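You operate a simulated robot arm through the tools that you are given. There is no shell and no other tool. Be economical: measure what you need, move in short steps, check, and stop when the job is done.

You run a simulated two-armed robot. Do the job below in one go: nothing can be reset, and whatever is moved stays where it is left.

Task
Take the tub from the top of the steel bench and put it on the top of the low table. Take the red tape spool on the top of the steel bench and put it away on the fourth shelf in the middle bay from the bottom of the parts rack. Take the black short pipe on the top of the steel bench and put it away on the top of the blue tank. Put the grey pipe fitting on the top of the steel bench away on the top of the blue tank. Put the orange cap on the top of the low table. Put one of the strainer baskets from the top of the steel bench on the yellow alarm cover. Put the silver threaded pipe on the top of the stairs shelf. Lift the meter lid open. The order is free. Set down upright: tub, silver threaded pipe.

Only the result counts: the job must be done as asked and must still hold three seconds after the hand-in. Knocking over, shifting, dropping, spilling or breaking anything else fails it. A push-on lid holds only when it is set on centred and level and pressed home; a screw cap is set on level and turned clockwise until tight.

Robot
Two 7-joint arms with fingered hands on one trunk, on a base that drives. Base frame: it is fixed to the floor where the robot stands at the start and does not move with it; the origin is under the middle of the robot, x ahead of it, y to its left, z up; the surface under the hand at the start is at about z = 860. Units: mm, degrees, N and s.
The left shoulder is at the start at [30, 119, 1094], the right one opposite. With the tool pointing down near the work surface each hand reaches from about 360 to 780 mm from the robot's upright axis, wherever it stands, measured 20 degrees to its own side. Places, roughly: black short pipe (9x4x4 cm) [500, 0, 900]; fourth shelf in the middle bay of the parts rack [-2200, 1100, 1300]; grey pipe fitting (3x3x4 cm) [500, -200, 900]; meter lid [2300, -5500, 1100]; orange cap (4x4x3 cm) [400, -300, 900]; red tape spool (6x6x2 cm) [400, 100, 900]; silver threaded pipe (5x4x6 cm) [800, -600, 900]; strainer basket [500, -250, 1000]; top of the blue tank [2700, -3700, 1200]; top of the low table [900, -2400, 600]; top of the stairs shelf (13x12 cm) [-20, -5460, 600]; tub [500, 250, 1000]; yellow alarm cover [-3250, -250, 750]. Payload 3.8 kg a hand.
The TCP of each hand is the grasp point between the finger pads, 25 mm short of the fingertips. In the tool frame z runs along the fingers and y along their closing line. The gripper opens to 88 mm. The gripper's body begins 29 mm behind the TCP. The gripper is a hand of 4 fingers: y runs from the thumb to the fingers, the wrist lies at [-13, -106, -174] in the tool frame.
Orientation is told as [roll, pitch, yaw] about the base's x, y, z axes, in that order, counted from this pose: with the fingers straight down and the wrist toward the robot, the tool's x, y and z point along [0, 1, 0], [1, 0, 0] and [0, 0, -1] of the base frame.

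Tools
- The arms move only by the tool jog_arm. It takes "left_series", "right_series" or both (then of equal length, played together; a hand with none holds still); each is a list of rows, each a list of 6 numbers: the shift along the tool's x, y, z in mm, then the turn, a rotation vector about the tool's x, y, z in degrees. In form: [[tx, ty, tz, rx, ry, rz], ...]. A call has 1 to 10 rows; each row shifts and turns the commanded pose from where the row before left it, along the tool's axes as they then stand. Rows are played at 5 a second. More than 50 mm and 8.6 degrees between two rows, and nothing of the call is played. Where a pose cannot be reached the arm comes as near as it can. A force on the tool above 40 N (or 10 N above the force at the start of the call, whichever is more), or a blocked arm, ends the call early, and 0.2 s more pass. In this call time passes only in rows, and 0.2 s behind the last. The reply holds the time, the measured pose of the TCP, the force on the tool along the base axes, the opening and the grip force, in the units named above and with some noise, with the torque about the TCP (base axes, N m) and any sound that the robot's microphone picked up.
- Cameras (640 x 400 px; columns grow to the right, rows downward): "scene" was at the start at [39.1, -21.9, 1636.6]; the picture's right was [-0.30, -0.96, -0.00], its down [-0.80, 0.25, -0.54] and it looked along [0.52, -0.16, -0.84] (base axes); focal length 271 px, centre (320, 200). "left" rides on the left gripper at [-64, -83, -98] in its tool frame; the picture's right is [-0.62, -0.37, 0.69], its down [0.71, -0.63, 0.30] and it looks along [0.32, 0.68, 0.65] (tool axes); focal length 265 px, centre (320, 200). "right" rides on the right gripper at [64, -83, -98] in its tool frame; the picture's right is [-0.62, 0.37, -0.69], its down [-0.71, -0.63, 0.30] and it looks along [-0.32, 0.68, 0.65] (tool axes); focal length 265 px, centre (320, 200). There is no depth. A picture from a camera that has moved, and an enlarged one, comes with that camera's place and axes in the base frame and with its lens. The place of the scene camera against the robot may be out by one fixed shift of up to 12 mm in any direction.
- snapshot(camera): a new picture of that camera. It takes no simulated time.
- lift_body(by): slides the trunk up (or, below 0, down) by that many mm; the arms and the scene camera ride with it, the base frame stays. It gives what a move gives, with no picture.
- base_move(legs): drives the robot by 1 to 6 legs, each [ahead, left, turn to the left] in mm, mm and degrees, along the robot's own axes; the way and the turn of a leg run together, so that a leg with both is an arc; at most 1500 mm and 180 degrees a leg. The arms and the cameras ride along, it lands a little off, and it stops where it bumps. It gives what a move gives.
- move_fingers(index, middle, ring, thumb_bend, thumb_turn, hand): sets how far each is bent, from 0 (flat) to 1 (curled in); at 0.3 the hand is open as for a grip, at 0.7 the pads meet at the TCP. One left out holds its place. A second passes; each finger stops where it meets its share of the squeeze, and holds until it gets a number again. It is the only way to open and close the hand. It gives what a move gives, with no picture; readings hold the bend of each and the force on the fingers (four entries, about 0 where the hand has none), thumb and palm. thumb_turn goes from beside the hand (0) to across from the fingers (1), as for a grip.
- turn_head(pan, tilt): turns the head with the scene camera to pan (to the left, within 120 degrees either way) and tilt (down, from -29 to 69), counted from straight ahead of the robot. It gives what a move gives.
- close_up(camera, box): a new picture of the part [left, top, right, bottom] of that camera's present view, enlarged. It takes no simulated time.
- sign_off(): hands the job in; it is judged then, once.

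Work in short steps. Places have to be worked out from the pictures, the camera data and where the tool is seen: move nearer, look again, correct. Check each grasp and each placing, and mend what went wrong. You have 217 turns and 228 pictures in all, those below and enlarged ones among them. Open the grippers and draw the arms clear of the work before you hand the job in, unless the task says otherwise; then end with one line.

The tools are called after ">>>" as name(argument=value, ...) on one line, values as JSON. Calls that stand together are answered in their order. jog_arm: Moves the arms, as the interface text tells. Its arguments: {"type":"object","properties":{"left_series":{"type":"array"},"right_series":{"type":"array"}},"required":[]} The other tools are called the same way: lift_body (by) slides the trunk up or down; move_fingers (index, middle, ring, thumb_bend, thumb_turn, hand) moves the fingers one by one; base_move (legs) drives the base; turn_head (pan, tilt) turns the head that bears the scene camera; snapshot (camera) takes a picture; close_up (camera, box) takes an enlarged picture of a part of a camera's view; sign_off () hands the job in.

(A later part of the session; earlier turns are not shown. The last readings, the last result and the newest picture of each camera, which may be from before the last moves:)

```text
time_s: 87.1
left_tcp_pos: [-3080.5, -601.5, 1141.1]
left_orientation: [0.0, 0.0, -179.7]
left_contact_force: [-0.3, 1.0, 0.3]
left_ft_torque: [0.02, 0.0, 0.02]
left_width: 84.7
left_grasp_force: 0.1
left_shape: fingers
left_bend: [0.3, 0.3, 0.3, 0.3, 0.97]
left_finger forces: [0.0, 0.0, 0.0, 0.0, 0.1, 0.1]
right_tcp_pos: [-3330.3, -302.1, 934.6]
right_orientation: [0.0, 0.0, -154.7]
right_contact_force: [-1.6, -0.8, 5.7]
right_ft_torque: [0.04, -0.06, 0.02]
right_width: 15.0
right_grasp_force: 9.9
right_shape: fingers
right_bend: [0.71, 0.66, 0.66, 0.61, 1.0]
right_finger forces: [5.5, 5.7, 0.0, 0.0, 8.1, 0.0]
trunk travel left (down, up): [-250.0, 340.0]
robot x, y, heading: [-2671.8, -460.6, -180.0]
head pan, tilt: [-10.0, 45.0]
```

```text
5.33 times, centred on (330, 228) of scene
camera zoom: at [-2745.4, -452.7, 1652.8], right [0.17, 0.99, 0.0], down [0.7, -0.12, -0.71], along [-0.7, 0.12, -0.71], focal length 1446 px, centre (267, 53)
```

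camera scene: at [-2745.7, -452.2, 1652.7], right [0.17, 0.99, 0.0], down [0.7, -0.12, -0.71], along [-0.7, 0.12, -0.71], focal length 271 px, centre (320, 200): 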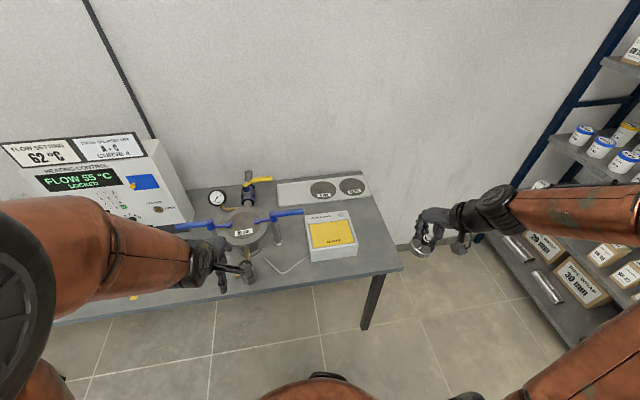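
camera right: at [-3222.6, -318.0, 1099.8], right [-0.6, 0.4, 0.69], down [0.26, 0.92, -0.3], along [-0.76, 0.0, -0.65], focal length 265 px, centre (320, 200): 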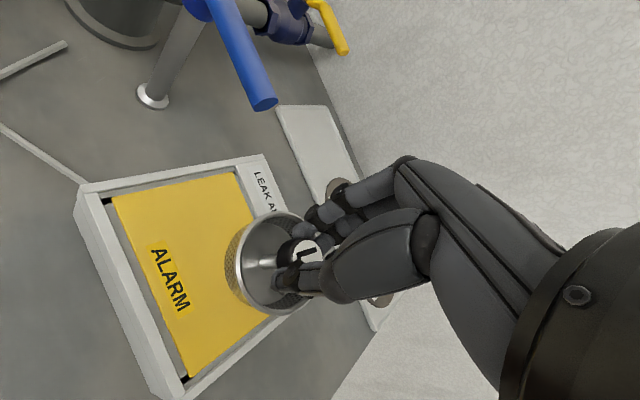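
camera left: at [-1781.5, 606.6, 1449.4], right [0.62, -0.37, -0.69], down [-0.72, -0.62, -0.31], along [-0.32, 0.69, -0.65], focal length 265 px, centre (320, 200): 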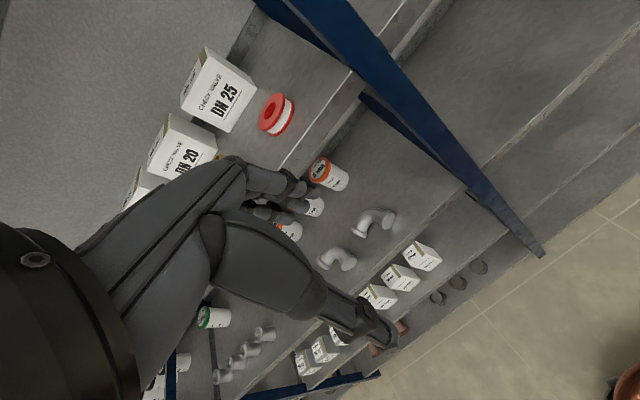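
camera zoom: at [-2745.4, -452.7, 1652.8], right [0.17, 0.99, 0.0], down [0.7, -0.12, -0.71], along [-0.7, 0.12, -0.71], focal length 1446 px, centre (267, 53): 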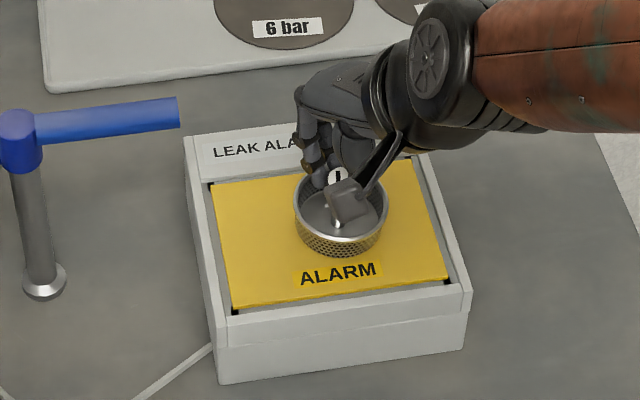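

Contact felt (≈6 N). I release the knob gently and lift clear.

>>> move_fingers(hand="right", index=0.4, middle=0.4, ring=0.4, thumb_bend=0.4)

>>> jog_arm(right_series=[[0, 0, -20, 0, 0, 0], [0, 0, -30, 0, 0, 0], [0, 0, -45, 0, 0, 0], [0, -40, -20, 0, 0, 0], [0, -45, 0, 0, 0, 0], [0, -45, 0, 0, 0, 0], [0, -45, 0, 0, 0, 0]])

>>> close_up(camera="scene", box=[220, 150, 420, 275])

```text
time_s: 88.1
left_tcp_pos: [-3081.0, -600.7, 1142.6]
left_orientation: [0.0, 0.0, -179.7]
left_contact_force: [0.3, 0.2, 0.4]
left_ft_torque: [0.03, -0.01, -0.04]
left_width: 84.9
left_grasp_force: 0.2
left_shape: fingers
left_bend: [0.3, 0.3, 0.3, 0.3, 0.97]
left_finger forces: [0.0, 0.1, 0.1, 0.0, 0.1, 0.1]
right_tcp_pos: [-3330.1, -302.1, 933.0]
right_orientation: [-0.1, 0.1, -154.6]
right_contact_force: [-1.3, -0.5, 0.8]
right_ft_torque: [0.0, -0.06, -0.01]
right_width: 63.1
right_grasp_force: 0.0
right_shape: fingers
right_bend: [0.4, 0.4, 0.4, 0.4, 0.99]
right_finger forces: [0.0, 0.0, 0.1, 0.0, 0.1, 0.0]
trunk travel left (down, up): [-250.0, 340.0]
robot x, y, heading: [-2678.7, -463.3, -179.8]
head pan, tilt: [-10.0, 45.0]
```

```text
time_s: 89.7
left_tcp_pos: [-3078.9, -598.5, 1142.1]
left_orientation: [0.1, -0.1, -179.9]
left_contact_force: [0.1, -0.2, 0.7]
left_ft_torque: [0.0, -0.02, 0.0]
left_width: 84.7
left_grasp_force: 0.0
left_shape: fingers
left_bend: [0.3, 0.3, 0.3, 0.3, 0.97]
left_finger forces: [0.0, 0.0, 0.1, 0.0, 0.0, 0.1]
right_tcp_pos: [-3167.4, -224.7, 1047.2]
right_orientation: [0.0, -0.1, -154.6]
right_contact_force: [0.1, -0.2, -0.1]
right_ft_torque: [-0.05, -0.01, 0.0]
right_width: 63.0
right_grasp_force: 0.0
right_shape: fingers
right_bend: [0.4, 0.4, 0.4, 0.4, 0.99]
right_finger forces: [0.1, 0.1, 0.1, 0.1, 0.1, 0.0]
trunk travel left (down, up): [-250.0, 340.0]
robot x, y, heading: [-2677.6, -462.1, -180.1]
head pan, tilt: [-10.0, 45.0]
```

```text
3.20 times, centred on (320, 212) of scene
camera zoom: at [-2744.1, -451.3, 1652.7], right [0.17, 0.99, 0.0], down [0.7, -0.12, -0.71], along [-0.7, 0.12, -0.71], focal length 868 px, centre (320, 160)
```

zoom: 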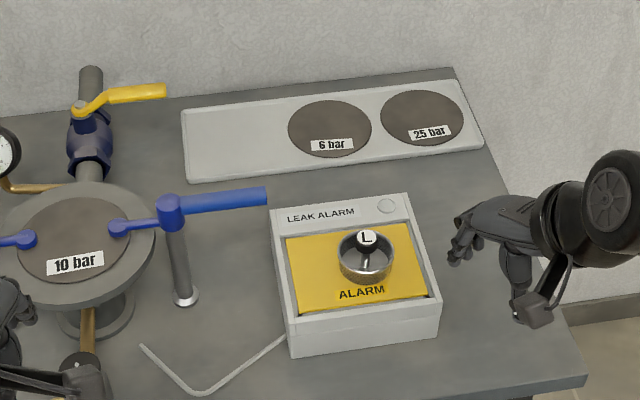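

Basket sits on the alarm cover. I straighten the right hand, and drive back to the steel bench.

>>> jog_arm(right_series=[[0, -45, -20, 0, 0, 8.4], [0, -30, -40, 0, 0, 8.4], [0, 0, -40, 0, 0, 8.4]], left_series=[[0, 0, 0, 0, 0, 0], [0, 0, 0, 0, 0, 0], [0, 0, 0, 0, 0, 0]])

>>> base_move(legs=[[0, -580, 0], [-950, 0, 0], [-1340, 0, 0], [0, 0, 180], [0, -250, 0], [340, 0, 0]])

>>> turn_head(pan=0, tilt=50)

>>> snapshot(camera="scene")

>>> snapshot(camera="right")

>>> snapshot(camera="left")

```text
time_s: 90.5
left_tcp_pos: [-3080.4, -600.1, 1142.1]
left_orientation: [0.0, 0.0, -179.8]
left_contact_force: [0.0, -0.2, 0.2]
left_ft_torque: [-0.07, -0.02, -0.01]
left_width: 84.8
left_grasp_force: 0.0
left_shape: fingers
left_bend: [0.3, 0.3, 0.3, 0.3, 0.97]
left_finger forces: [0.0, 0.0, 0.0, 0.1, 0.0, 0.1]
right_tcp_pos: [-3098.3, -189.0, 1142.9]
right_orientation: [0.3, 0.5, 178.6]
right_contact_force: [-0.7, -4.2, 1.8]
right_ft_torque: [0.3, -0.14, -0.06]
right_width: 63.2
right_grasp_force: 0.1
right_shape: fingers
right_bend: [0.4, 0.4, 0.4, 0.4, 0.99]
right_finger forces: [0.0, 0.0, 0.0, 0.1, 0.0, 0.0]
trunk travel left (down, up): [-250.0, 340.0]
robot x, y, heading: [-2679.0, -468.5, -179.8]
head pan, tilt: [-10.0, 45.0]
```

```text
time_s: 115.3
left_tcp_pos: [378.8, 74.0, 1140.7]
left_orientation: [0.0, 0.0, -2.2]
left_contact_force: [0.2, 0.1, -0.1]
left_ft_torque: [-0.01, 0.0, 0.01]
left_width: 84.7
left_grasp_force: 0.1
left_shape: fingers
left_bend: [0.3, 0.3, 0.3, 0.3, 0.97]
left_finger forces: [0.1, 0.0, 0.1, 0.0, 0.0, 0.1]
right_tcp_pos: [382.5, -327.5, 1147.1]
right_orientation: [-0.1, 0.1, -2.3]
right_contact_force: [0.5, -0.2, 0.9]
right_ft_torque: [0.03, 0.0, 0.01]
right_width: 62.8
right_grasp_force: 0.1
right_shape: fingers
right_bend: [0.4, 0.4, 0.4, 0.4, 0.99]
right_finger forces: [0.0, 0.0, 0.0, 0.0, 0.0, 0.0]
trunk travel left (down, up): [-250.0, 340.0]
robot x, y, heading: [-33.8, -43.7, -2.4]
head pan, tilt: [-10.0, 45.0]
```

```text
time_s: 116.0
left_tcp_pos: [377.7, 73.5, 1141.3]
left_orientation: [0.0, 0.1, -2.2]
left_contact_force: [0.0, -0.1, 1.0]
left_ft_torque: [0.0, 0.04, 0.01]
left_width: 84.8
left_grasp_force: 0.0
left_shape: fingers
left_bend: [0.3, 0.3, 0.3, 0.3, 0.97]
left_finger forces: [0.0, 0.0, 0.0, 0.0, 0.0, 0.0]
right_tcp_pos: [382.3, -328.1, 1147.3]
right_orientation: [-0.1, 0.1, -2.2]
right_contact_force: [-0.1, -0.4, 0.8]
right_ft_torque: [-0.01, 0.01, 0.01]
right_width: 63.1
right_grasp_force: 0.0
right_shape: fingers
right_bend: [0.4, 0.4, 0.4, 0.4, 0.99]
right_finger forces: [0.0, 0.0, 0.1, 0.1, 0.0, 0.0]
trunk travel left (down, up): [-250.0, 340.0]
robot x, y, heading: [-32.0, -43.1, -2.3]
head pan, tilt: [0.0, 50.0]
```

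```text
174 pictures are left
camera scene: at [18.9, -48.2, 1645.8], right [-0.04, -1.0, 0.0], down [-0.77, 0.03, -0.64], along [0.64, -0.03, -0.77], focal length 271 px, centre (320, 200)
```

scene: 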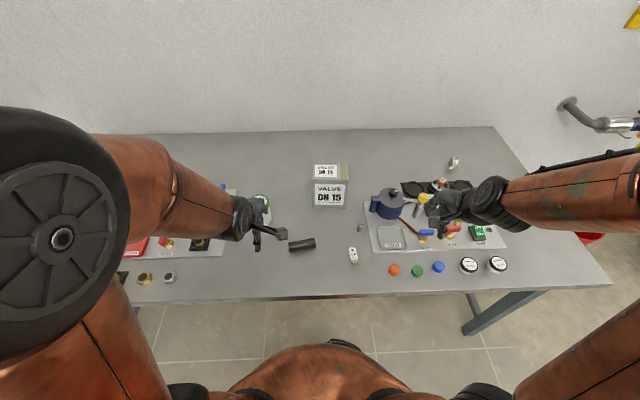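

```text
173 pictures are left
camera right: at [301.3, -261.4, 1245.1], right [0.34, -0.63, 0.69], down [-0.66, -0.69, -0.3], along [0.67, -0.35, -0.65], focal length 265 px, centre (320, 200)
```

right: 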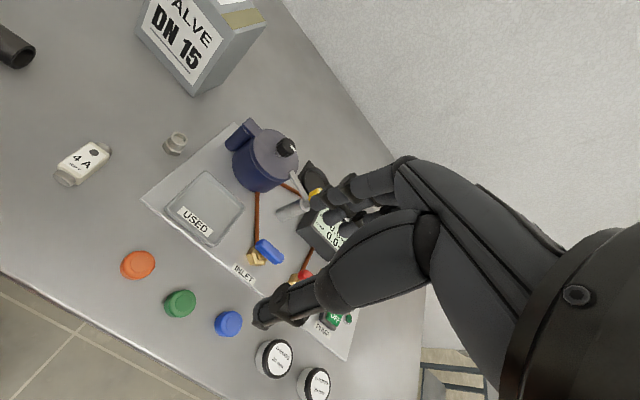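

```text
172 pictures are left
camera left: at [292.3, 11.3, 1239.5], right [-0.39, -0.6, -0.69], down [-0.6, 0.74, -0.3], along [0.7, 0.3, -0.65], focal length 265 px, centre (320, 200)
```

left: 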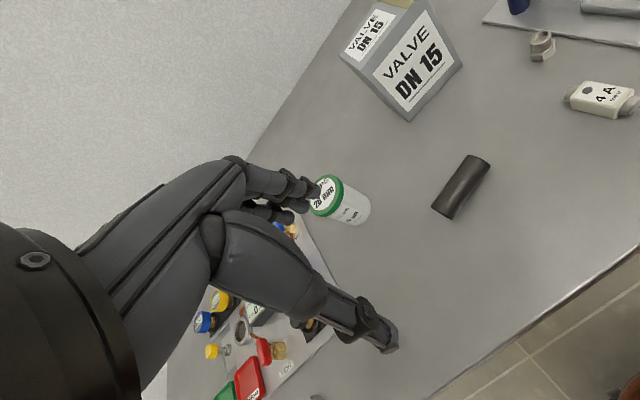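

The pipe lies at about (481,-12), axis turned ~10°. I send the left hand above it with yaw +10°, and the right hand above the grey fitting at (539,-207).

>>> jog_arm(left_series=[[-27, 35, 0, 0, 0, 0], [-27, 35, 10, 0, 0, 0], [-27, 36, 10, 0, 0, 0], [0, 0, 40, 0, 0, -6], [0, 0, 40, 0, 0, -6], [0, 0, 40, 0, 0, 0]])

>>> snapshot(camera="left")

```text
time_s: 117.4
left_tcp_pos: [479.2, -10.2, 1004.2]
left_orientation: [0.1, 0.1, 9.8]
left_contact_force: [-0.3, -0.1, -0.6]
left_ft_torque: [0.0, 0.0, 0.01]
left_width: 84.9
left_grasp_force: 0.1
left_shape: fingers
left_bend: [0.3, 0.3, 0.3, 0.3, 0.97]
left_finger forces: [0.0, 0.1, 0.1, 0.0, 0.0, 0.1]
right_tcp_pos: [382.0, -328.0, 1146.7]
right_orientation: [0.0, 0.2, -2.3]
right_contact_force: [-0.1, 0.1, 0.2]
right_ft_torque: [-0.04, -0.02, -0.04]
right_width: 62.9
right_grasp_force: 0.0
right_shape: fingers
right_bend: [0.4, 0.4, 0.4, 0.4, 0.99]
right_finger forces: [0.1, 0.0, 0.0, 0.0, 0.0, 0.0]
trunk travel left (down, up): [-250.0, 340.0]
robot x, y, heading: [-31.8, -43.3, -2.3]
head pan, tilt: [0.0, 50.0]
```

```text
171 pictures are left
camera left: at [408.3, -88.8, 1102.5], right [-0.26, -0.67, -0.69], down [-0.74, 0.6, -0.3], along [0.62, 0.44, -0.65], focal length 265 px, centre (320, 200)
```

left: 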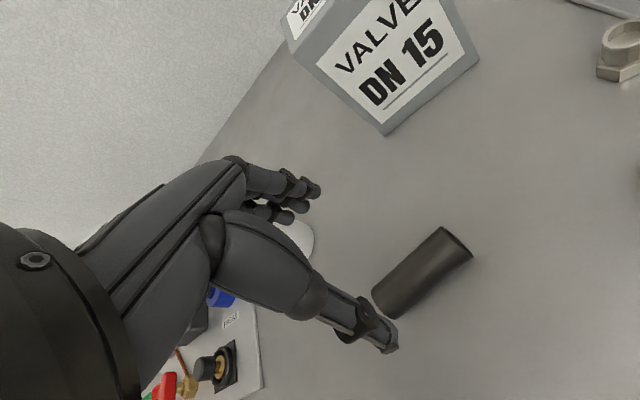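

Aligned. Down to z≈889 and close on the pipe.

>>> jog_arm(left_series=[[0, 0, 45, 0, 0, 0], [0, 0, 45, 0, 0, 0], [0, 0, 25, 0, 0, 0]])

>>> move_fingers(hand="left", index=0.7, middle=0.7, ring=0.7, thumb_bend=0.7)

>>> jog_arm(left_series=[[0, 0, -10, 0, 0, 0], [0, 0, -45, 0, 0, 0], [0, 0, -45, 0, 0, 0], [0, 0, -45, 0, 0, 0]])

>>> snapshot(camera="left")

```text
time_s: 118.2
left_tcp_pos: [481.4, -11.0, 887.9]
left_orientation: [-0.1, 0.1, 9.8]
left_contact_force: [0.5, 0.0, 0.0]
left_ft_torque: [0.0, 0.01, 0.02]
left_width: 84.8
left_grasp_force: 0.1
left_shape: fingers
left_bend: [0.3, 0.3, 0.3, 0.3, 0.97]
left_finger forces: [0.0, 0.0, 0.1, 0.1, 0.0, 0.0]
right_tcp_pos: [382.4, -328.1, 1146.0]
right_orientation: [0.0, -0.1, -2.2]
right_contact_force: [-0.2, 0.2, -0.2]
right_ft_torque: [0.02, 0.04, 0.0]
right_width: 62.9
right_grasp_force: 0.1
right_shape: fingers
right_bend: [0.4, 0.4, 0.4, 0.4, 0.99]
right_finger forces: [0.1, 0.1, 0.1, 0.0, 0.0, 0.0]
trunk travel left (down, up): [-250.0, 340.0]
robot x, y, heading: [-28.4, -45.1, -2.3]
head pan, tilt: [0.0, 50.0]
```

```text
time_s: 119.2
left_tcp_pos: [480.8, -10.1, 888.3]
left_orientation: [-0.1, 0.0, 9.7]
left_contact_force: [0.6, 0.6, -0.5]
left_ft_torque: [0.01, -0.05, 0.0]
left_width: 25.1
left_grasp_force: 12.6
left_shape: fingers
left_bend: [0.61, 0.65, 0.66, 0.57, 0.95]
left_finger forces: [6.0, 3.5, 2.7, 0.0, 12.6, 0.0]
right_tcp_pos: [382.0, -327.6, 1146.0]
right_orientation: [0.0, 0.1, -2.3]
right_contact_force: [-0.6, -0.6, -0.6]
right_ft_torque: [0.01, 0.02, 0.0]
right_width: 63.2
right_grasp_force: 0.1
right_shape: fingers
right_bend: [0.4, 0.4, 0.4, 0.4, 0.99]
right_finger forces: [0.0, 0.0, 0.1, 0.0, 0.0, 0.0]
trunk travel left (down, up): [-250.0, 340.0]
robot x, y, heading: [-29.8, -45.6, -2.0]
head pan, tilt: [0.0, 50.0]
```

```text
time_s: 120.2
left_tcp_pos: [481.6, -11.8, 1028.9]
left_orientation: [0.0, 0.1, 9.8]
left_contact_force: [-0.2, -1.0, -2.2]
left_ft_torque: [0.01, 0.01, -0.01]
left_width: 24.9
left_grasp_force: 12.2
left_shape: fingers
left_bend: [0.61, 0.65, 0.66, 0.57, 0.95]
left_finger forces: [6.0, 3.6, 2.7, 0.0, 12.7, 0.0]
right_tcp_pos: [381.4, -327.2, 1145.9]
right_orientation: [0.0, 0.1, -2.3]
right_contact_force: [-0.1, 0.1, -0.4]
right_ft_torque: [0.0, 0.0, 0.0]
right_width: 62.9
right_grasp_force: 0.1
right_shape: fingers
right_bend: [0.4, 0.4, 0.4, 0.4, 0.99]
right_finger forces: [0.0, 0.0, 0.0, 0.1, 0.0, 0.0]
trunk travel left (down, up): [-250.0, 340.0]
robot x, y, heading: [-34.1, -44.6, -2.1]
head pan, tilt: [0.0, 50.0]
```

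```text
170 pictures are left
camera left: at [411.9, -90.5, 1126.5], right [-0.26, -0.67, -0.69], down [-0.74, 0.6, -0.3], along [0.62, 0.44, -0.65], focal length 265 px, centre (320, 200)
```

left: 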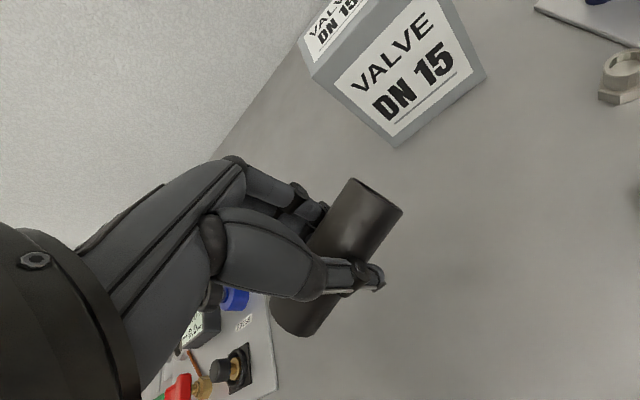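

Pipe is held. I draw the left hand up and back, and take the right hand over the grey fitting.

>>> jog_arm(left_series=[[0, -10, -40, 0, 0, 0], [20, -20, -40, 0, 0, 0], [30, -30, -20, 0, 0, 0], [30, -30, 0, 0, 0, 0], [0, 0, 0, 0, 0, 0], [0, 0, 0, 0, 0, 0], [0, 0, 0, 0, 0, 0]], right_series=[[0, 0, 0, 0, 0, 0], [31.6, 38.2, 0, 0, 0, 0], [31.6, 38.2, 0, 0, 0, 0], [31.6, 38.2, 0, 0, 0, 0], [31.6, 38.2, 0, 0, 0, 0], [0, 0, 49, 0, 0, 0], [0, 0, 49, 0, 0, 0]])

>>> snapshot(camera="right")

```text
time_s: 121.8
left_tcp_pos: [380.0, 55.1, 1128.7]
left_orientation: [0.0, 0.1, 9.7]
left_contact_force: [-0.3, 0.1, -2.2]
left_ft_torque: [0.0, -0.03, 0.01]
left_width: 24.8
left_grasp_force: 12.9
left_shape: fingers
left_bend: [0.61, 0.65, 0.66, 0.57, 0.94]
left_finger forces: [6.0, 3.5, 2.7, 0.0, 12.5, 0.0]
right_tcp_pos: [541.2, -205.9, 1048.3]
right_orientation: [0.1, 0.1, -2.2]
right_contact_force: [0.6, 0.1, 0.4]
right_ft_torque: [0.0, -0.02, 0.0]
right_width: 63.0
right_grasp_force: 0.0
right_shape: fingers
right_bend: [0.4, 0.4, 0.4, 0.4, 0.99]
right_finger forces: [0.0, 0.1, 0.0, 0.0, 0.0, 0.0]
trunk travel left (down, up): [-250.0, 340.0]
robot x, y, heading: [-29.3, -45.2, -1.9]
head pan, tilt: [0.0, 50.0]
```

```text
169 pictures are left
camera right: at [460.5, -139.0, 1146.8], right [0.34, -0.63, 0.69], down [-0.66, -0.69, -0.3], along [0.67, -0.35, -0.65], focal length 265 px, centre (320, 200)
```

right: 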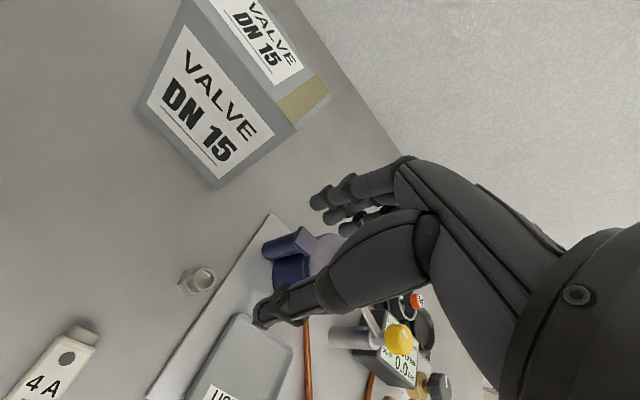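

The fitting is at (539,-207) with the pot's handle near. I narrow the opening to ~52 mm and descend to z≈935 to check clearance.

>>> move_fingers(hand="right", index=0.46, middle=0.46, ring=0.46, thumb_bend=0.46)

>>> jog_arm(right_series=[[0, -1, 45, 0, 0, 0], [0, -1, 45, 0, 0, 0], [0, 0, 23, 0, 0, 0]])

>>> snapshot(camera="right")

>>> close_up(camera="scene", box=[320, 160, 480, 260])

```text
time_s: 122.8
left_tcp_pos: [379.1, 54.5, 1128.1]
left_orientation: [0.0, 0.1, 9.6]
left_contact_force: [0.3, 0.4, -2.5]
left_ft_torque: [0.02, -0.01, 0.02]
left_width: 24.9
left_grasp_force: 12.7
left_shape: fingers
left_bend: [0.61, 0.65, 0.66, 0.57, 0.94]
left_finger forces: [5.9, 3.6, 2.8, 0.0, 12.6, 0.0]
right_tcp_pos: [539.1, -207.9, 1049.6]
right_orientation: [0.0, 0.0, -2.3]
right_contact_force: [1.1, -0.3, 0.1]
right_ft_torque: [-0.01, 0.0, 0.03]
right_width: 51.0
right_grasp_force: 0.0
right_shape: fingers
right_bend: [0.46, 0.46, 0.46, 0.46, 0.99]
right_finger forces: [0.0, 0.1, 0.0, 0.0, 0.0, 0.0]
trunk travel left (down, up): [-250.0, 340.0]
robot x, y, heading: [-28.9, -42.0, -2.2]
head pan, tilt: [0.0, 50.0]
```

```text
time_s: 123.6
left_tcp_pos: [378.3, 54.7, 1127.4]
left_orientation: [0.0, 0.0, 9.7]
left_contact_force: [-0.3, -0.1, -2.2]
left_ft_torque: [0.01, -0.03, 0.01]
left_width: 24.9
left_grasp_force: 12.4
left_shape: fingers
left_bend: [0.61, 0.65, 0.66, 0.57, 0.94]
left_finger forces: [6.0, 3.6, 2.7, 0.0, 12.5, 0.0]
right_tcp_pos: [538.1, -209.7, 935.5]
right_orientation: [0.0, 0.0, -2.2]
right_contact_force: [0.0, -1.1, -0.2]
right_ft_torque: [0.03, -0.02, 0.01]
right_width: 50.8
right_grasp_force: 0.0
right_shape: fingers
right_bend: [0.46, 0.46, 0.46, 0.46, 0.99]
right_finger forces: [0.0, 0.1, 0.1, 0.0, 0.1, 0.1]
trunk travel left (down, up): [-250.0, 340.0]
robot x, y, heading: [-31.2, -43.7, -2.1]
head pan, tilt: [0.0, 50.0]
```

```text
168 pictures are left
camera right: at [458.3, -142.7, 1034.1], right [0.34, -0.63, 0.69], down [-0.66, -0.69, -0.3], along [0.67, -0.35, -0.65], focal length 265 px, centre (320, 200)
```

right: 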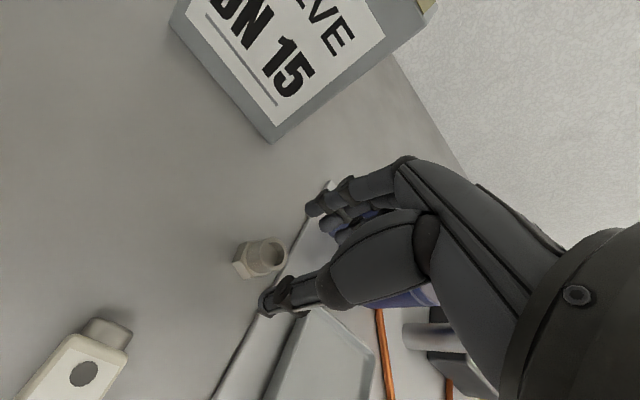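

```text
4.00 times, centred on (400, 210) of scene
camera zoom: at [19.7, -48.1, 1645.7], right [-0.04, -1.0, 0.0], down [-0.77, 0.03, -0.64], along [0.64, -0.03, -0.77], focal length 1085 px, centre (0, 160)
```

zoom: 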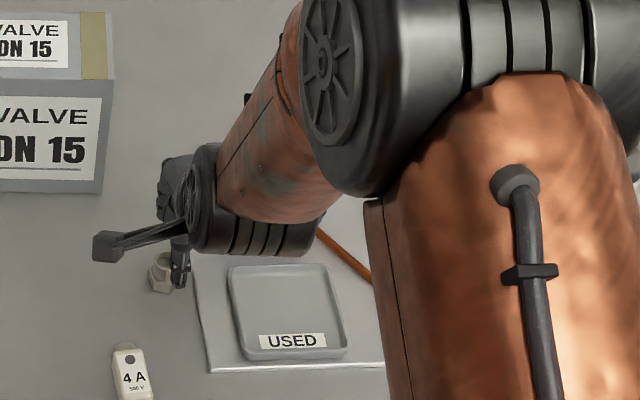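

Clearance is fine. I correct 4 mm, descend to z≈896 and close.

>>> jog_arm(right_series=[[4, -1, 20, 0, 0, 0], [0, 0, 19, 0, 0, 0]])

>>> move_fingers(hand="right", index=0.68, middle=0.68, ring=0.68, thumb_bend=0.68)

>>> snapshot(camera="right")

```text
time_s: 124.2
left_tcp_pos: [378.8, 52.8, 1129.0]
left_orientation: [0.0, 0.0, 9.7]
left_contact_force: [0.3, 0.2, -2.3]
left_ft_torque: [-0.04, -0.03, -0.01]
left_width: 25.0
left_grasp_force: 12.4
left_shape: fingers
left_bend: [0.61, 0.65, 0.66, 0.57, 0.94]
left_finger forces: [6.0, 3.5, 2.6, 0.0, 12.5, 0.0]
right_tcp_pos: [539.2, -204.8, 896.5]
right_orientation: [0.0, 0.0, -2.2]
right_contact_force: [0.2, -0.2, -0.6]
right_ft_torque: [0.06, -0.01, -0.01]
right_width: 50.8
right_grasp_force: 0.0
right_shape: fingers
right_bend: [0.46, 0.46, 0.46, 0.46, 0.99]
right_finger forces: [0.0, 0.0, 0.1, 0.0, 0.0, 0.0]
trunk travel left (down, up): [-250.0, 340.0]
robot x, y, heading: [-28.6, -42.1, -2.2]
head pan, tilt: [0.0, 50.0]
```

```text
time_s: 125.2
left_tcp_pos: [378.6, 54.2, 1128.2]
left_orientation: [0.0, 0.1, 9.6]
left_contact_force: [0.7, -0.4, -2.0]
left_ft_torque: [0.02, -0.04, -0.02]
left_width: 24.8
left_grasp_force: 12.8
left_shape: fingers
left_bend: [0.61, 0.65, 0.66, 0.57, 0.94]
left_finger forces: [5.9, 3.7, 2.7, 0.0, 12.5, 0.0]
right_tcp_pos: [538.6, -203.5, 896.9]
right_orientation: [0.0, 0.0, -2.3]
right_contact_force: [-0.5, 0.7, 0.5]
right_ft_torque: [-0.02, -0.02, 0.0]
right_width: 17.7
right_grasp_force: 5.7
right_shape: fingers
right_bend: [0.63, 0.63, 0.68, 0.6, 1.0]
right_finger forces: [2.8, 3.6, 0.1, 0.0, 6.2, 0.0]
trunk travel left (down, up): [-250.0, 340.0]
robot x, y, heading: [-33.1, -47.3, -2.3]
head pan, tilt: [0.0, 50.0]
```

```text
166 pictures are left
camera right: at [457.9, -136.9, 995.4], right [0.34, -0.63, 0.69], down [-0.66, -0.69, -0.3], along [0.67, -0.35, -0.65], focal length 265 px, centre (320, 200)
```

right: 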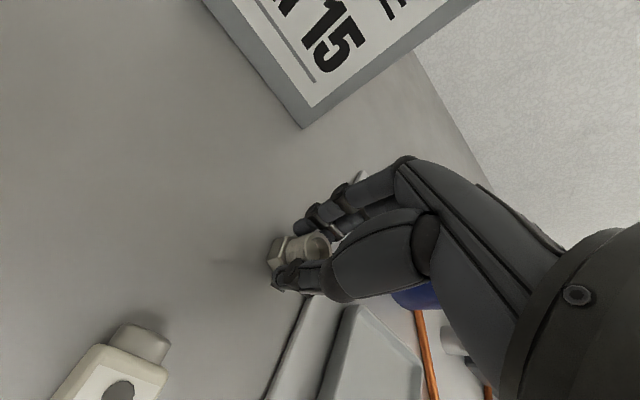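

Index, middle and thumb hold it. I firm slightly, lift and check.

>>> move_fingers(hand="right", index=0.71, middle=0.71, thumb_bend=0.7)

>>> jog_arm(right_series=[[0, 0, -10, 0, 0, 0], [0, 0, -45, 0, 0, 0], [0, 0, -45, 0, 0, 0], [0, 0, -45, 0, 0, 0], [0, 0, -45, 0, 0, 0], [0, -45, -20, 0, 0, 0], [-10, -45, -20, 0, 0, 0]])

>>> snapshot(camera="right")

```text
time_s: 126.2
left_tcp_pos: [378.8, 54.8, 1128.1]
left_orientation: [0.0, 0.0, 9.7]
left_contact_force: [-0.1, -0.5, -2.7]
left_ft_torque: [-0.07, 0.0, 0.0]
left_width: 24.8
left_grasp_force: 12.2
left_shape: fingers
left_bend: [0.61, 0.65, 0.66, 0.57, 0.94]
left_finger forces: [6.1, 3.5, 2.7, 0.1, 12.5, 0.0]
right_tcp_pos: [538.4, -202.8, 896.7]
right_orientation: [0.0, 0.0, -2.4]
right_contact_force: [-0.6, -0.9, 0.7]
right_ft_torque: [0.01, -0.01, 0.01]
right_width: 17.2
right_grasp_force: 9.2
right_shape: fingers
right_bend: [0.64, 0.65, 0.68, 0.59, 1.0]
right_finger forces: [4.7, 4.6, 0.0, 0.1, 8.7, 0.0]
trunk travel left (down, up): [-250.0, 340.0]
robot x, y, heading: [-29.1, -45.8, -1.9]
head pan, tilt: [0.0, 50.0]
```

```text
refused: row 7 steps farther than a row can; nothing moved
```

```text
165 pictures are left
camera right: at [457.9, -137.0, 995.4], right [0.34, -0.63, 0.69], down [-0.66, -0.69, -0.3], along [0.67, -0.35, -0.65], focal length 265 px, centre (320, 200)
```

right: 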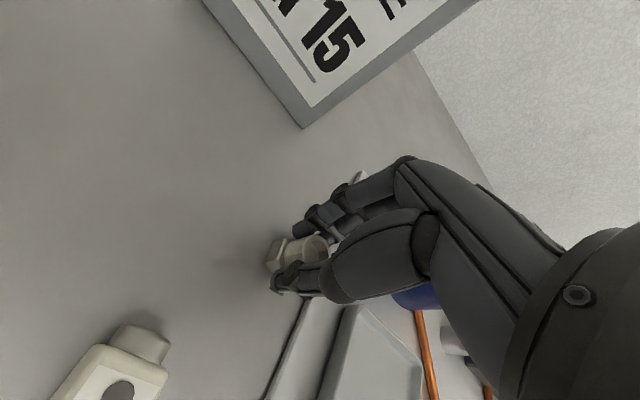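

A row was slightly too long; repeat with shorter steps.

>>> jog_arm(right_series=[[0, 0, -10, 0, 0, 0], [0, 0, -45, 0, 0, 0], [0, 0, -45, 0, 0, 0], [0, 0, -45, 0, 0, 0], [0, 0, -45, 0, 0, 0], [0, -40, -20, 0, 0, 0], [-10, -40, -20, 0, 0, 0], [-10, -40, 0, 0, 0, 0]])

>>> snapshot(camera="right")

>>> turn_head(pan=-70, tilt=15)

>>> snapshot(camera="scene")

```text
time_s: 128.0
left_tcp_pos: [378.2, 53.8, 1128.1]
left_orientation: [-0.1, 0.0, 9.8]
left_contact_force: [-0.3, 0.1, -1.8]
left_ft_torque: [0.01, -0.03, -0.02]
left_width: 25.1
left_grasp_force: 12.0
left_shape: fingers
left_bend: [0.61, 0.65, 0.66, 0.57, 0.94]
left_finger forces: [6.0, 3.6, 2.7, 0.1, 12.5, 0.0]
right_tcp_pos: [415.1, -217.1, 1127.0]
right_orientation: [0.0, 0.0, -2.3]
right_contact_force: [-0.1, 0.4, -1.5]
right_ft_torque: [0.0, 0.0, -0.03]
right_width: 17.0
right_grasp_force: 8.4
right_shape: fingers
right_bend: [0.64, 0.65, 0.68, 0.59, 1.0]
right_finger forces: [4.5, 4.3, 0.0, 0.0, 8.4, 0.0]
trunk travel left (down, up): [-250.0, 340.0]
robot x, y, heading: [-31.1, -43.9, -2.3]
head pan, tilt: [0.0, 50.0]
```

```text
164 pictures are left
camera right: at [333.4, -150.3, 1225.2], right [0.34, -0.63, 0.69], down [-0.66, -0.69, -0.3], along [0.67, -0.35, -0.65], focal length 265 px, centre (320, 200)
```

right: 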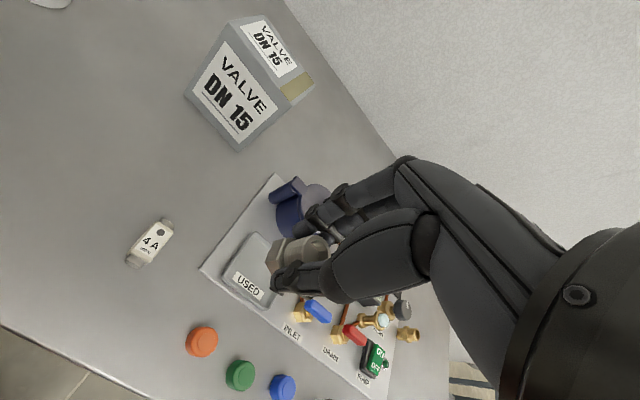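

```text
time_s: 129.4
left_tcp_pos: [378.5, 55.0, 1128.2]
left_orientation: [0.0, 0.0, 9.7]
left_contact_force: [0.4, -0.3, -2.6]
left_ft_torque: [-0.01, 0.0, 0.01]
left_width: 25.0
left_grasp_force: 12.3
left_shape: fingers
left_bend: [0.61, 0.65, 0.66, 0.57, 0.94]
left_finger forces: [6.2, 3.4, 2.8, 0.0, 12.5, 0.0]
right_tcp_pos: [416.3, -217.0, 1126.8]
right_orientation: [0.0, 0.0, -2.4]
right_contact_force: [0.5, 0.1, -1.3]
right_ft_torque: [0.0, 0.02, 0.03]
right_width: 17.0
right_grasp_force: 8.4
right_shape: fingers
right_bend: [0.64, 0.65, 0.68, 0.59, 1.0]
right_finger forces: [4.5, 4.4, 0.0, 0.0, 8.4, 0.1]
trunk travel left (down, up): [-250.0, 340.0]
robot x, y, heading: [-33.4, -43.5, -2.2]
head pan, tilt: [-70.0, 15.0]
```

```text
163 pictures are left
camera scene: at [-29.1, -134.0, 1699.5], right [-0.95, -0.31, 0.0], down [-0.08, 0.25, -0.97], along [0.3, -0.92, -0.26], focal length 271 px, centre (320, 200)
```

scene: 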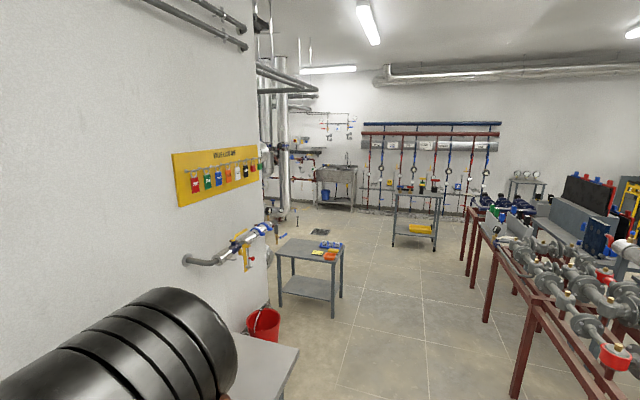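

Both held. The room beyond is visible; the low table spans x≈520–1065 near y −2200…−2600. I drive back, turn right and go down the corridor, then face +x to look for the tank.

>>> base_move(legs=[[-250, 0, 0], [0, 0, -88], [1500, 0, 0], [1500, 250, 0]])

>>> turn_head(pan=60, tilt=18)

>>> snapshot(camera="scene")

>>> turn_head(pan=0, tilt=18)

>>> snapshot(camera="scene")

```text
refused: leg 4 is longer than a leg can be; nothing moved
```

```text
time_s: 131.5
left_tcp_pos: [378.9, 54.5, 1129.0]
left_orientation: [0.0, 0.0, 9.7]
left_contact_force: [-0.5, -0.1, -1.9]
left_ft_torque: [0.0, 0.0, 0.03]
left_width: 24.9
left_grasp_force: 12.3
left_shape: fingers
left_bend: [0.61, 0.65, 0.66, 0.57, 0.94]
left_finger forces: [6.1, 3.5, 2.7, 0.0, 12.5, 0.0]
right_tcp_pos: [416.0, -216.7, 1126.4]
right_orientation: [0.0, -0.1, -2.3]
right_contact_force: [0.0, 0.3, -0.1]
right_ft_torque: [0.0, -0.01, 0.06]
right_width: 17.1
right_grasp_force: 8.3
right_shape: fingers
right_bend: [0.64, 0.65, 0.68, 0.59, 1.0]
right_finger forces: [4.5, 4.4, 0.0, 0.1, 8.4, 0.0]
trunk travel left (down, up): [-250.0, 340.0]
robot x, y, heading: [-31.0, -45.8, -2.3]
head pan, tilt: [60.0, 18.0]
```

```text
162 pictures are left
camera scene: at [-7.8, 33.8, 1694.6], right [0.85, -0.53, 0.0], down [-0.17, -0.26, -0.95], along [0.51, 0.8, -0.31], focal length 271 px, centre (320, 200)
```

scene: 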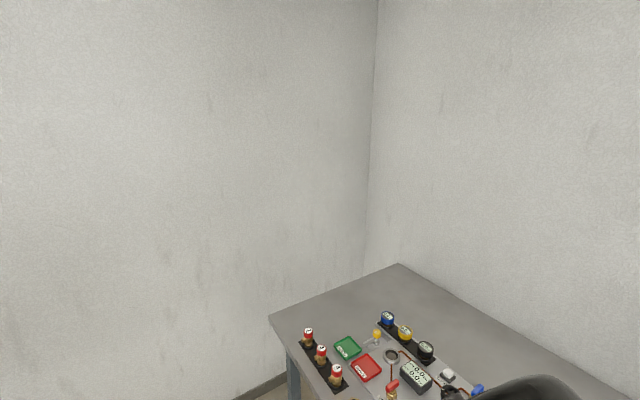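

```text
time_s: 132.8
left_tcp_pos: [378.3, 53.9, 1128.4]
left_orientation: [0.0, 0.0, 9.7]
left_contact_force: [-0.5, 0.2, -2.5]
left_ft_torque: [0.02, 0.02, 0.0]
left_width: 24.6
left_grasp_force: 12.9
left_shape: fingers
left_bend: [0.61, 0.65, 0.66, 0.57, 0.94]
left_finger forces: [6.0, 3.5, 2.7, 0.0, 12.5, 0.0]
right_tcp_pos: [416.2, -216.8, 1127.0]
right_orientation: [0.1, 0.1, -2.3]
right_contact_force: [1.2, -0.2, -1.8]
right_ft_torque: [-0.01, -0.02, 0.02]
right_width: 16.8
right_grasp_force: 8.6
right_shape: fingers
right_bend: [0.64, 0.65, 0.68, 0.59, 1.0]
right_finger forces: [4.5, 4.4, 0.1, 0.0, 8.5, 0.0]
trunk travel left (down, up): [-250.0, 340.0]
robot x, y, heading: [-34.0, -44.2, -2.3]
head pan, tilt: [0.0, 18.0]
```

```text
161 pictures are left
camera scene: at [35.6, -48.6, 1694.6], right [-0.04, -1.0, 0.0], down [-0.31, 0.01, -0.95], along [0.95, -0.04, -0.31], focal length 271 px, centre (320, 200)
```

scene: 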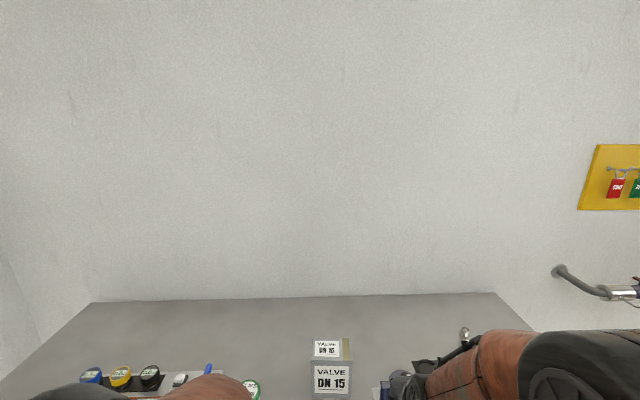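

Leg too long; I split the way into permitted lengths.

>>> base_move(legs=[[-250, 0, 0], [0, 0, -88], [1450, 0, 0], [1400, 250, 0]])

>>> turn_head(pan=55, tilt=18)

>>> snapshot(camera="scene")

>>> turn_head(pan=0, tilt=18)

>>> snapshot(camera="scene")

```text
time_s: 151.9
left_tcp_pos: [99.7, -3286.6, 1128.0]
left_orientation: [0.1, 0.1, -77.0]
left_contact_force: [0.1, -0.5, -3.2]
left_ft_torque: [-0.05, -0.03, 0.0]
left_width: 24.5
left_grasp_force: 12.3
left_shape: fingers
left_bend: [0.61, 0.66, 0.66, 0.58, 0.94]
left_finger forces: [5.9, 3.5, 2.5, 0.1, 12.0, 0.0]
right_tcp_pos: [-170.7, -3337.5, 1126.8]
right_orientation: [0.0, -0.1, -89.1]
right_contact_force: [0.6, 0.2, -0.8]
right_ft_torque: [0.0, -0.01, 0.02]
right_width: 16.9
right_grasp_force: 8.3
right_shape: fingers
right_bend: [0.64, 0.65, 0.68, 0.59, 1.0]
right_finger forces: [4.3, 4.3, 0.1, 0.0, 8.0, 0.0]
trunk travel left (down, up): [-250.0, 340.0]
robot x, y, heading: [-22.1, -2885.5, -89.0]
head pan, tilt: [0.0, 18.0]
```

```text
time_s: 153.1
left_tcp_pos: [98.4, -3286.7, 1130.2]
left_orientation: [-0.1, 0.0, -77.1]
left_contact_force: [-1.4, 0.3, -3.0]
left_ft_torque: [-0.03, 0.02, 0.02]
left_width: 24.4
left_grasp_force: 12.6
left_shape: fingers
left_bend: [0.61, 0.66, 0.66, 0.58, 0.94]
left_finger forces: [5.8, 3.5, 2.7, 0.1, 12.0, 0.0]
right_tcp_pos: [-169.1, -3337.3, 1126.6]
right_orientation: [0.0, 0.1, -89.1]
right_contact_force: [0.1, 0.3, -0.2]
right_ft_torque: [0.0, 0.01, -0.01]
right_width: 16.9
right_grasp_force: 8.4
right_shape: fingers
right_bend: [0.64, 0.65, 0.68, 0.59, 1.0]
right_finger forces: [4.1, 4.3, 0.0, 0.0, 8.0, 0.0]
trunk travel left (down, up): [-250.0, 340.0]
robot x, y, heading: [-25.9, -2884.8, -89.2]
head pan, tilt: [55.0, 18.0]
```

```text
160 pictures are left
camera scene: at [46.4, -2917.7, 1694.6], right [-0.56, -0.83, 0.0], down [-0.26, 0.17, -0.95], along [0.79, -0.53, -0.31], focal length 271 px, centre (320, 200)
```

scene: 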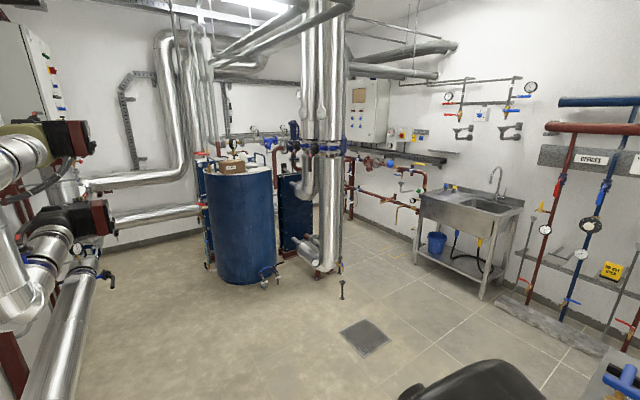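

```text
time_s: 154.3
left_tcp_pos: [100.1, -3286.6, 1128.3]
left_orientation: [0.0, 0.0, -77.1]
left_contact_force: [-0.8, -0.6, -1.8]
left_ft_torque: [-0.01, -0.03, 0.0]
left_width: 24.4
left_grasp_force: 12.3
left_shape: fingers
left_bend: [0.61, 0.66, 0.66, 0.58, 0.94]
left_finger forces: [5.8, 3.5, 2.7, 0.0, 12.1, 0.0]
right_tcp_pos: [-170.4, -3338.3, 1125.9]
right_orientation: [0.0, 0.0, -89.1]
right_contact_force: [0.7, -0.4, 0.0]
right_ft_torque: [0.01, -0.01, 0.01]
right_width: 17.0
right_grasp_force: 7.8
right_shape: fingers
right_bend: [0.64, 0.65, 0.68, 0.59, 1.0]
right_finger forces: [4.2, 4.3, 0.0, 0.1, 8.0, 0.1]
trunk travel left (down, up): [-250.0, 340.0]
robot x, y, heading: [-23.0, -2885.4, -89.1]
head pan, tilt: [0.0, 18.0]
```

```text
159 pictures are left
camera scene: at [-29.2, -2958.7, 1694.6], right [-1.0, -0.02, 0.0], down [-0.01, 0.31, -0.95], along [0.02, -0.95, -0.31], focal length 271 px, centre (320, 200)
```

scene: 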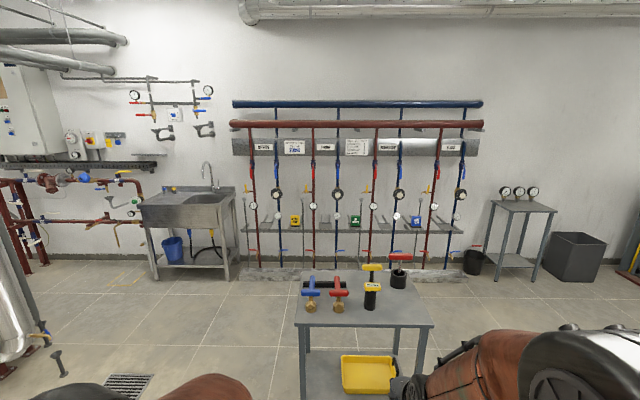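

The blue tank stands at about (2700,-3700) with a box on top. I turn left and drive to about (1500,-3690), then look again.

>>> base_move(legs=[[0, 0, 89], [1000, -400, 0], [550, -400, 0]])

>>> turn_head(pan=0, tilt=30)

>>> snapshot(camera="scene")

```text
time_s: 166.8
left_tcp_pos: [1863.6, -3702.0, 1128.5]
left_orientation: [0.0, 0.0, 8.0]
left_contact_force: [1.1, 0.0, -2.2]
left_ft_torque: [-0.01, -0.02, -0.01]
left_width: 24.4
left_grasp_force: 11.7
left_shape: fingers
left_bend: [0.61, 0.66, 0.66, 0.58, 0.94]
left_finger forces: [5.8, 3.4, 2.5, 0.0, 11.7, 0.0]
right_tcp_pos: [1891.9, -3973.8, 1126.3]
right_orientation: [0.0, 0.1, -4.2]
right_contact_force: [1.0, -0.4, -0.2]
right_ft_torque: [0.02, -0.01, 0.03]
right_width: 16.6
right_grasp_force: 7.9
right_shape: fingers
right_bend: [0.64, 0.65, 0.68, 0.59, 1.0]
right_finger forces: [4.1, 4.4, 0.1, 0.0, 7.8, 0.0]
trunk travel left (down, up): [-250.0, 340.0]
robot x, y, heading: [1451.9, -3786.7, -4.1]
head pan, tilt: [0.0, 18.0]
```

```text
time_s: 167.5
left_tcp_pos: [1862.8, -3701.3, 1129.3]
left_orientation: [0.0, 0.0, 7.9]
left_contact_force: [0.2, 0.7, -2.1]
left_ft_torque: [-0.02, -0.01, 0.03]
left_width: 23.9
left_grasp_force: 11.8
left_shape: fingers
left_bend: [0.61, 0.66, 0.66, 0.58, 0.94]
left_finger forces: [5.8, 3.5, 2.5, 0.0, 11.6, 0.0]
right_tcp_pos: [1891.2, -3974.1, 1126.9]
right_orientation: [0.0, -0.1, -4.1]
right_contact_force: [0.1, 0.0, -1.0]
right_ft_torque: [-0.02, -0.03, -0.01]
right_width: 16.5
right_grasp_force: 8.1
right_shape: fingers
right_bend: [0.64, 0.65, 0.68, 0.59, 1.0]
right_finger forces: [4.0, 4.4, 0.0, 0.0, 7.7, 0.0]
trunk travel left (down, up): [-250.0, 340.0]
robot x, y, heading: [1450.7, -3785.6, -4.3]
head pan, tilt: [0.0, 30.0]
```

```text
158 pictures are left
camera scene: at [1514.2, -3793.6, 1675.3], right [-0.07, -1.0, 0.0], down [-0.5, 0.04, -0.87], along [0.86, -0.06, -0.5], focal length 271 px, centre (320, 200)
```

scene: 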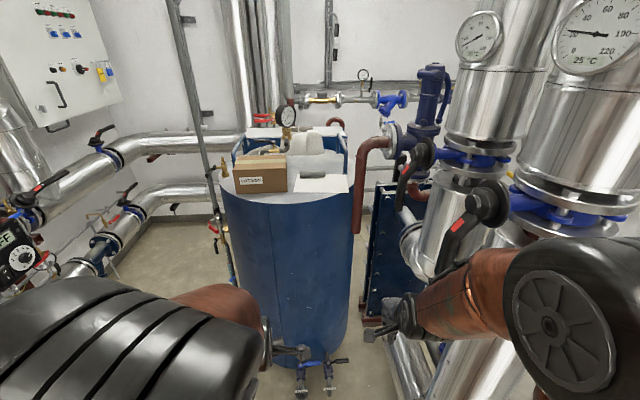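

>>> close_up(camera="scene", box=[200, 120, 380, 232])

>>> turn_head(pan=-40, tilt=40)

>>> snapshot(camera="scene")

```text
3.56 times, centred on (290, 176) of scene
camera zoom: at [1514.2, -3793.6, 1675.3], right [-0.07, -1.0, 0.0], down [-0.5, 0.04, -0.87], along [0.86, -0.06, -0.5], focal length 964 px, centre (427, 285)
```

zoom: 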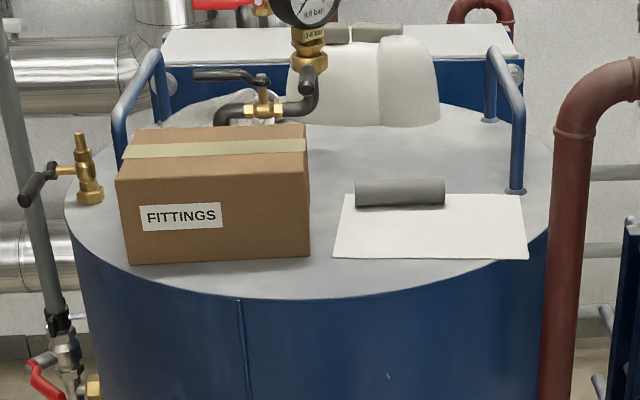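

```text
time_s: 168.6
left_tcp_pos: [1863.1, -3701.4, 1127.4]
left_orientation: [0.0, 0.0, 7.9]
left_contact_force: [-0.5, 0.1, -2.3]
left_ft_torque: [-0.03, 0.02, -0.02]
left_width: 24.2
left_grasp_force: 11.7
left_shape: fingers
left_bend: [0.61, 0.66, 0.66, 0.58, 0.94]
left_finger forces: [5.8, 3.4, 2.4, 0.0, 11.7, 0.1]
right_tcp_pos: [1891.6, -3974.0, 1126.8]
right_orientation: [0.0, 0.0, -4.1]
right_contact_force: [-0.4, 0.7, 0.3]
right_ft_torque: [0.02, 0.01, -0.01]
right_width: 16.8
right_grasp_force: 8.0
right_shape: fingers
right_bend: [0.64, 0.65, 0.68, 0.59, 1.0]
right_finger forces: [4.0, 4.3, 0.0, 0.0, 7.7, 0.0]
trunk travel left (down, up): [-250.0, 340.0]
robot x, y, heading: [1450.2, -3788.0, -4.1]
head pan, tilt: [-40.0, 40.0]
```

```text
156 pictures are left
camera scene: at [1485.2, -3846.3, 1660.0], right [-0.7, -0.72, 0.0], down [-0.46, 0.45, -0.77], along [0.55, -0.53, -0.64], focal length 271 px, centre (320, 200)
```

scene: 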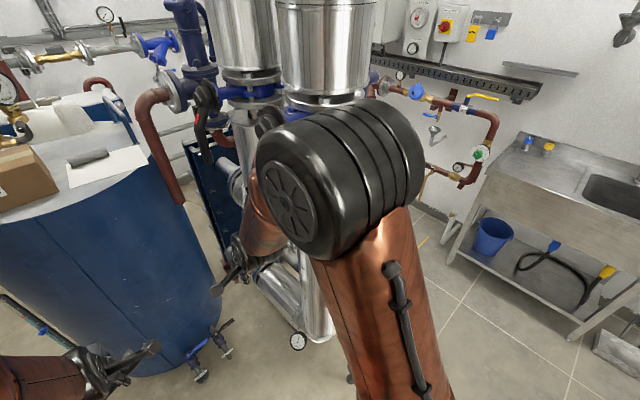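

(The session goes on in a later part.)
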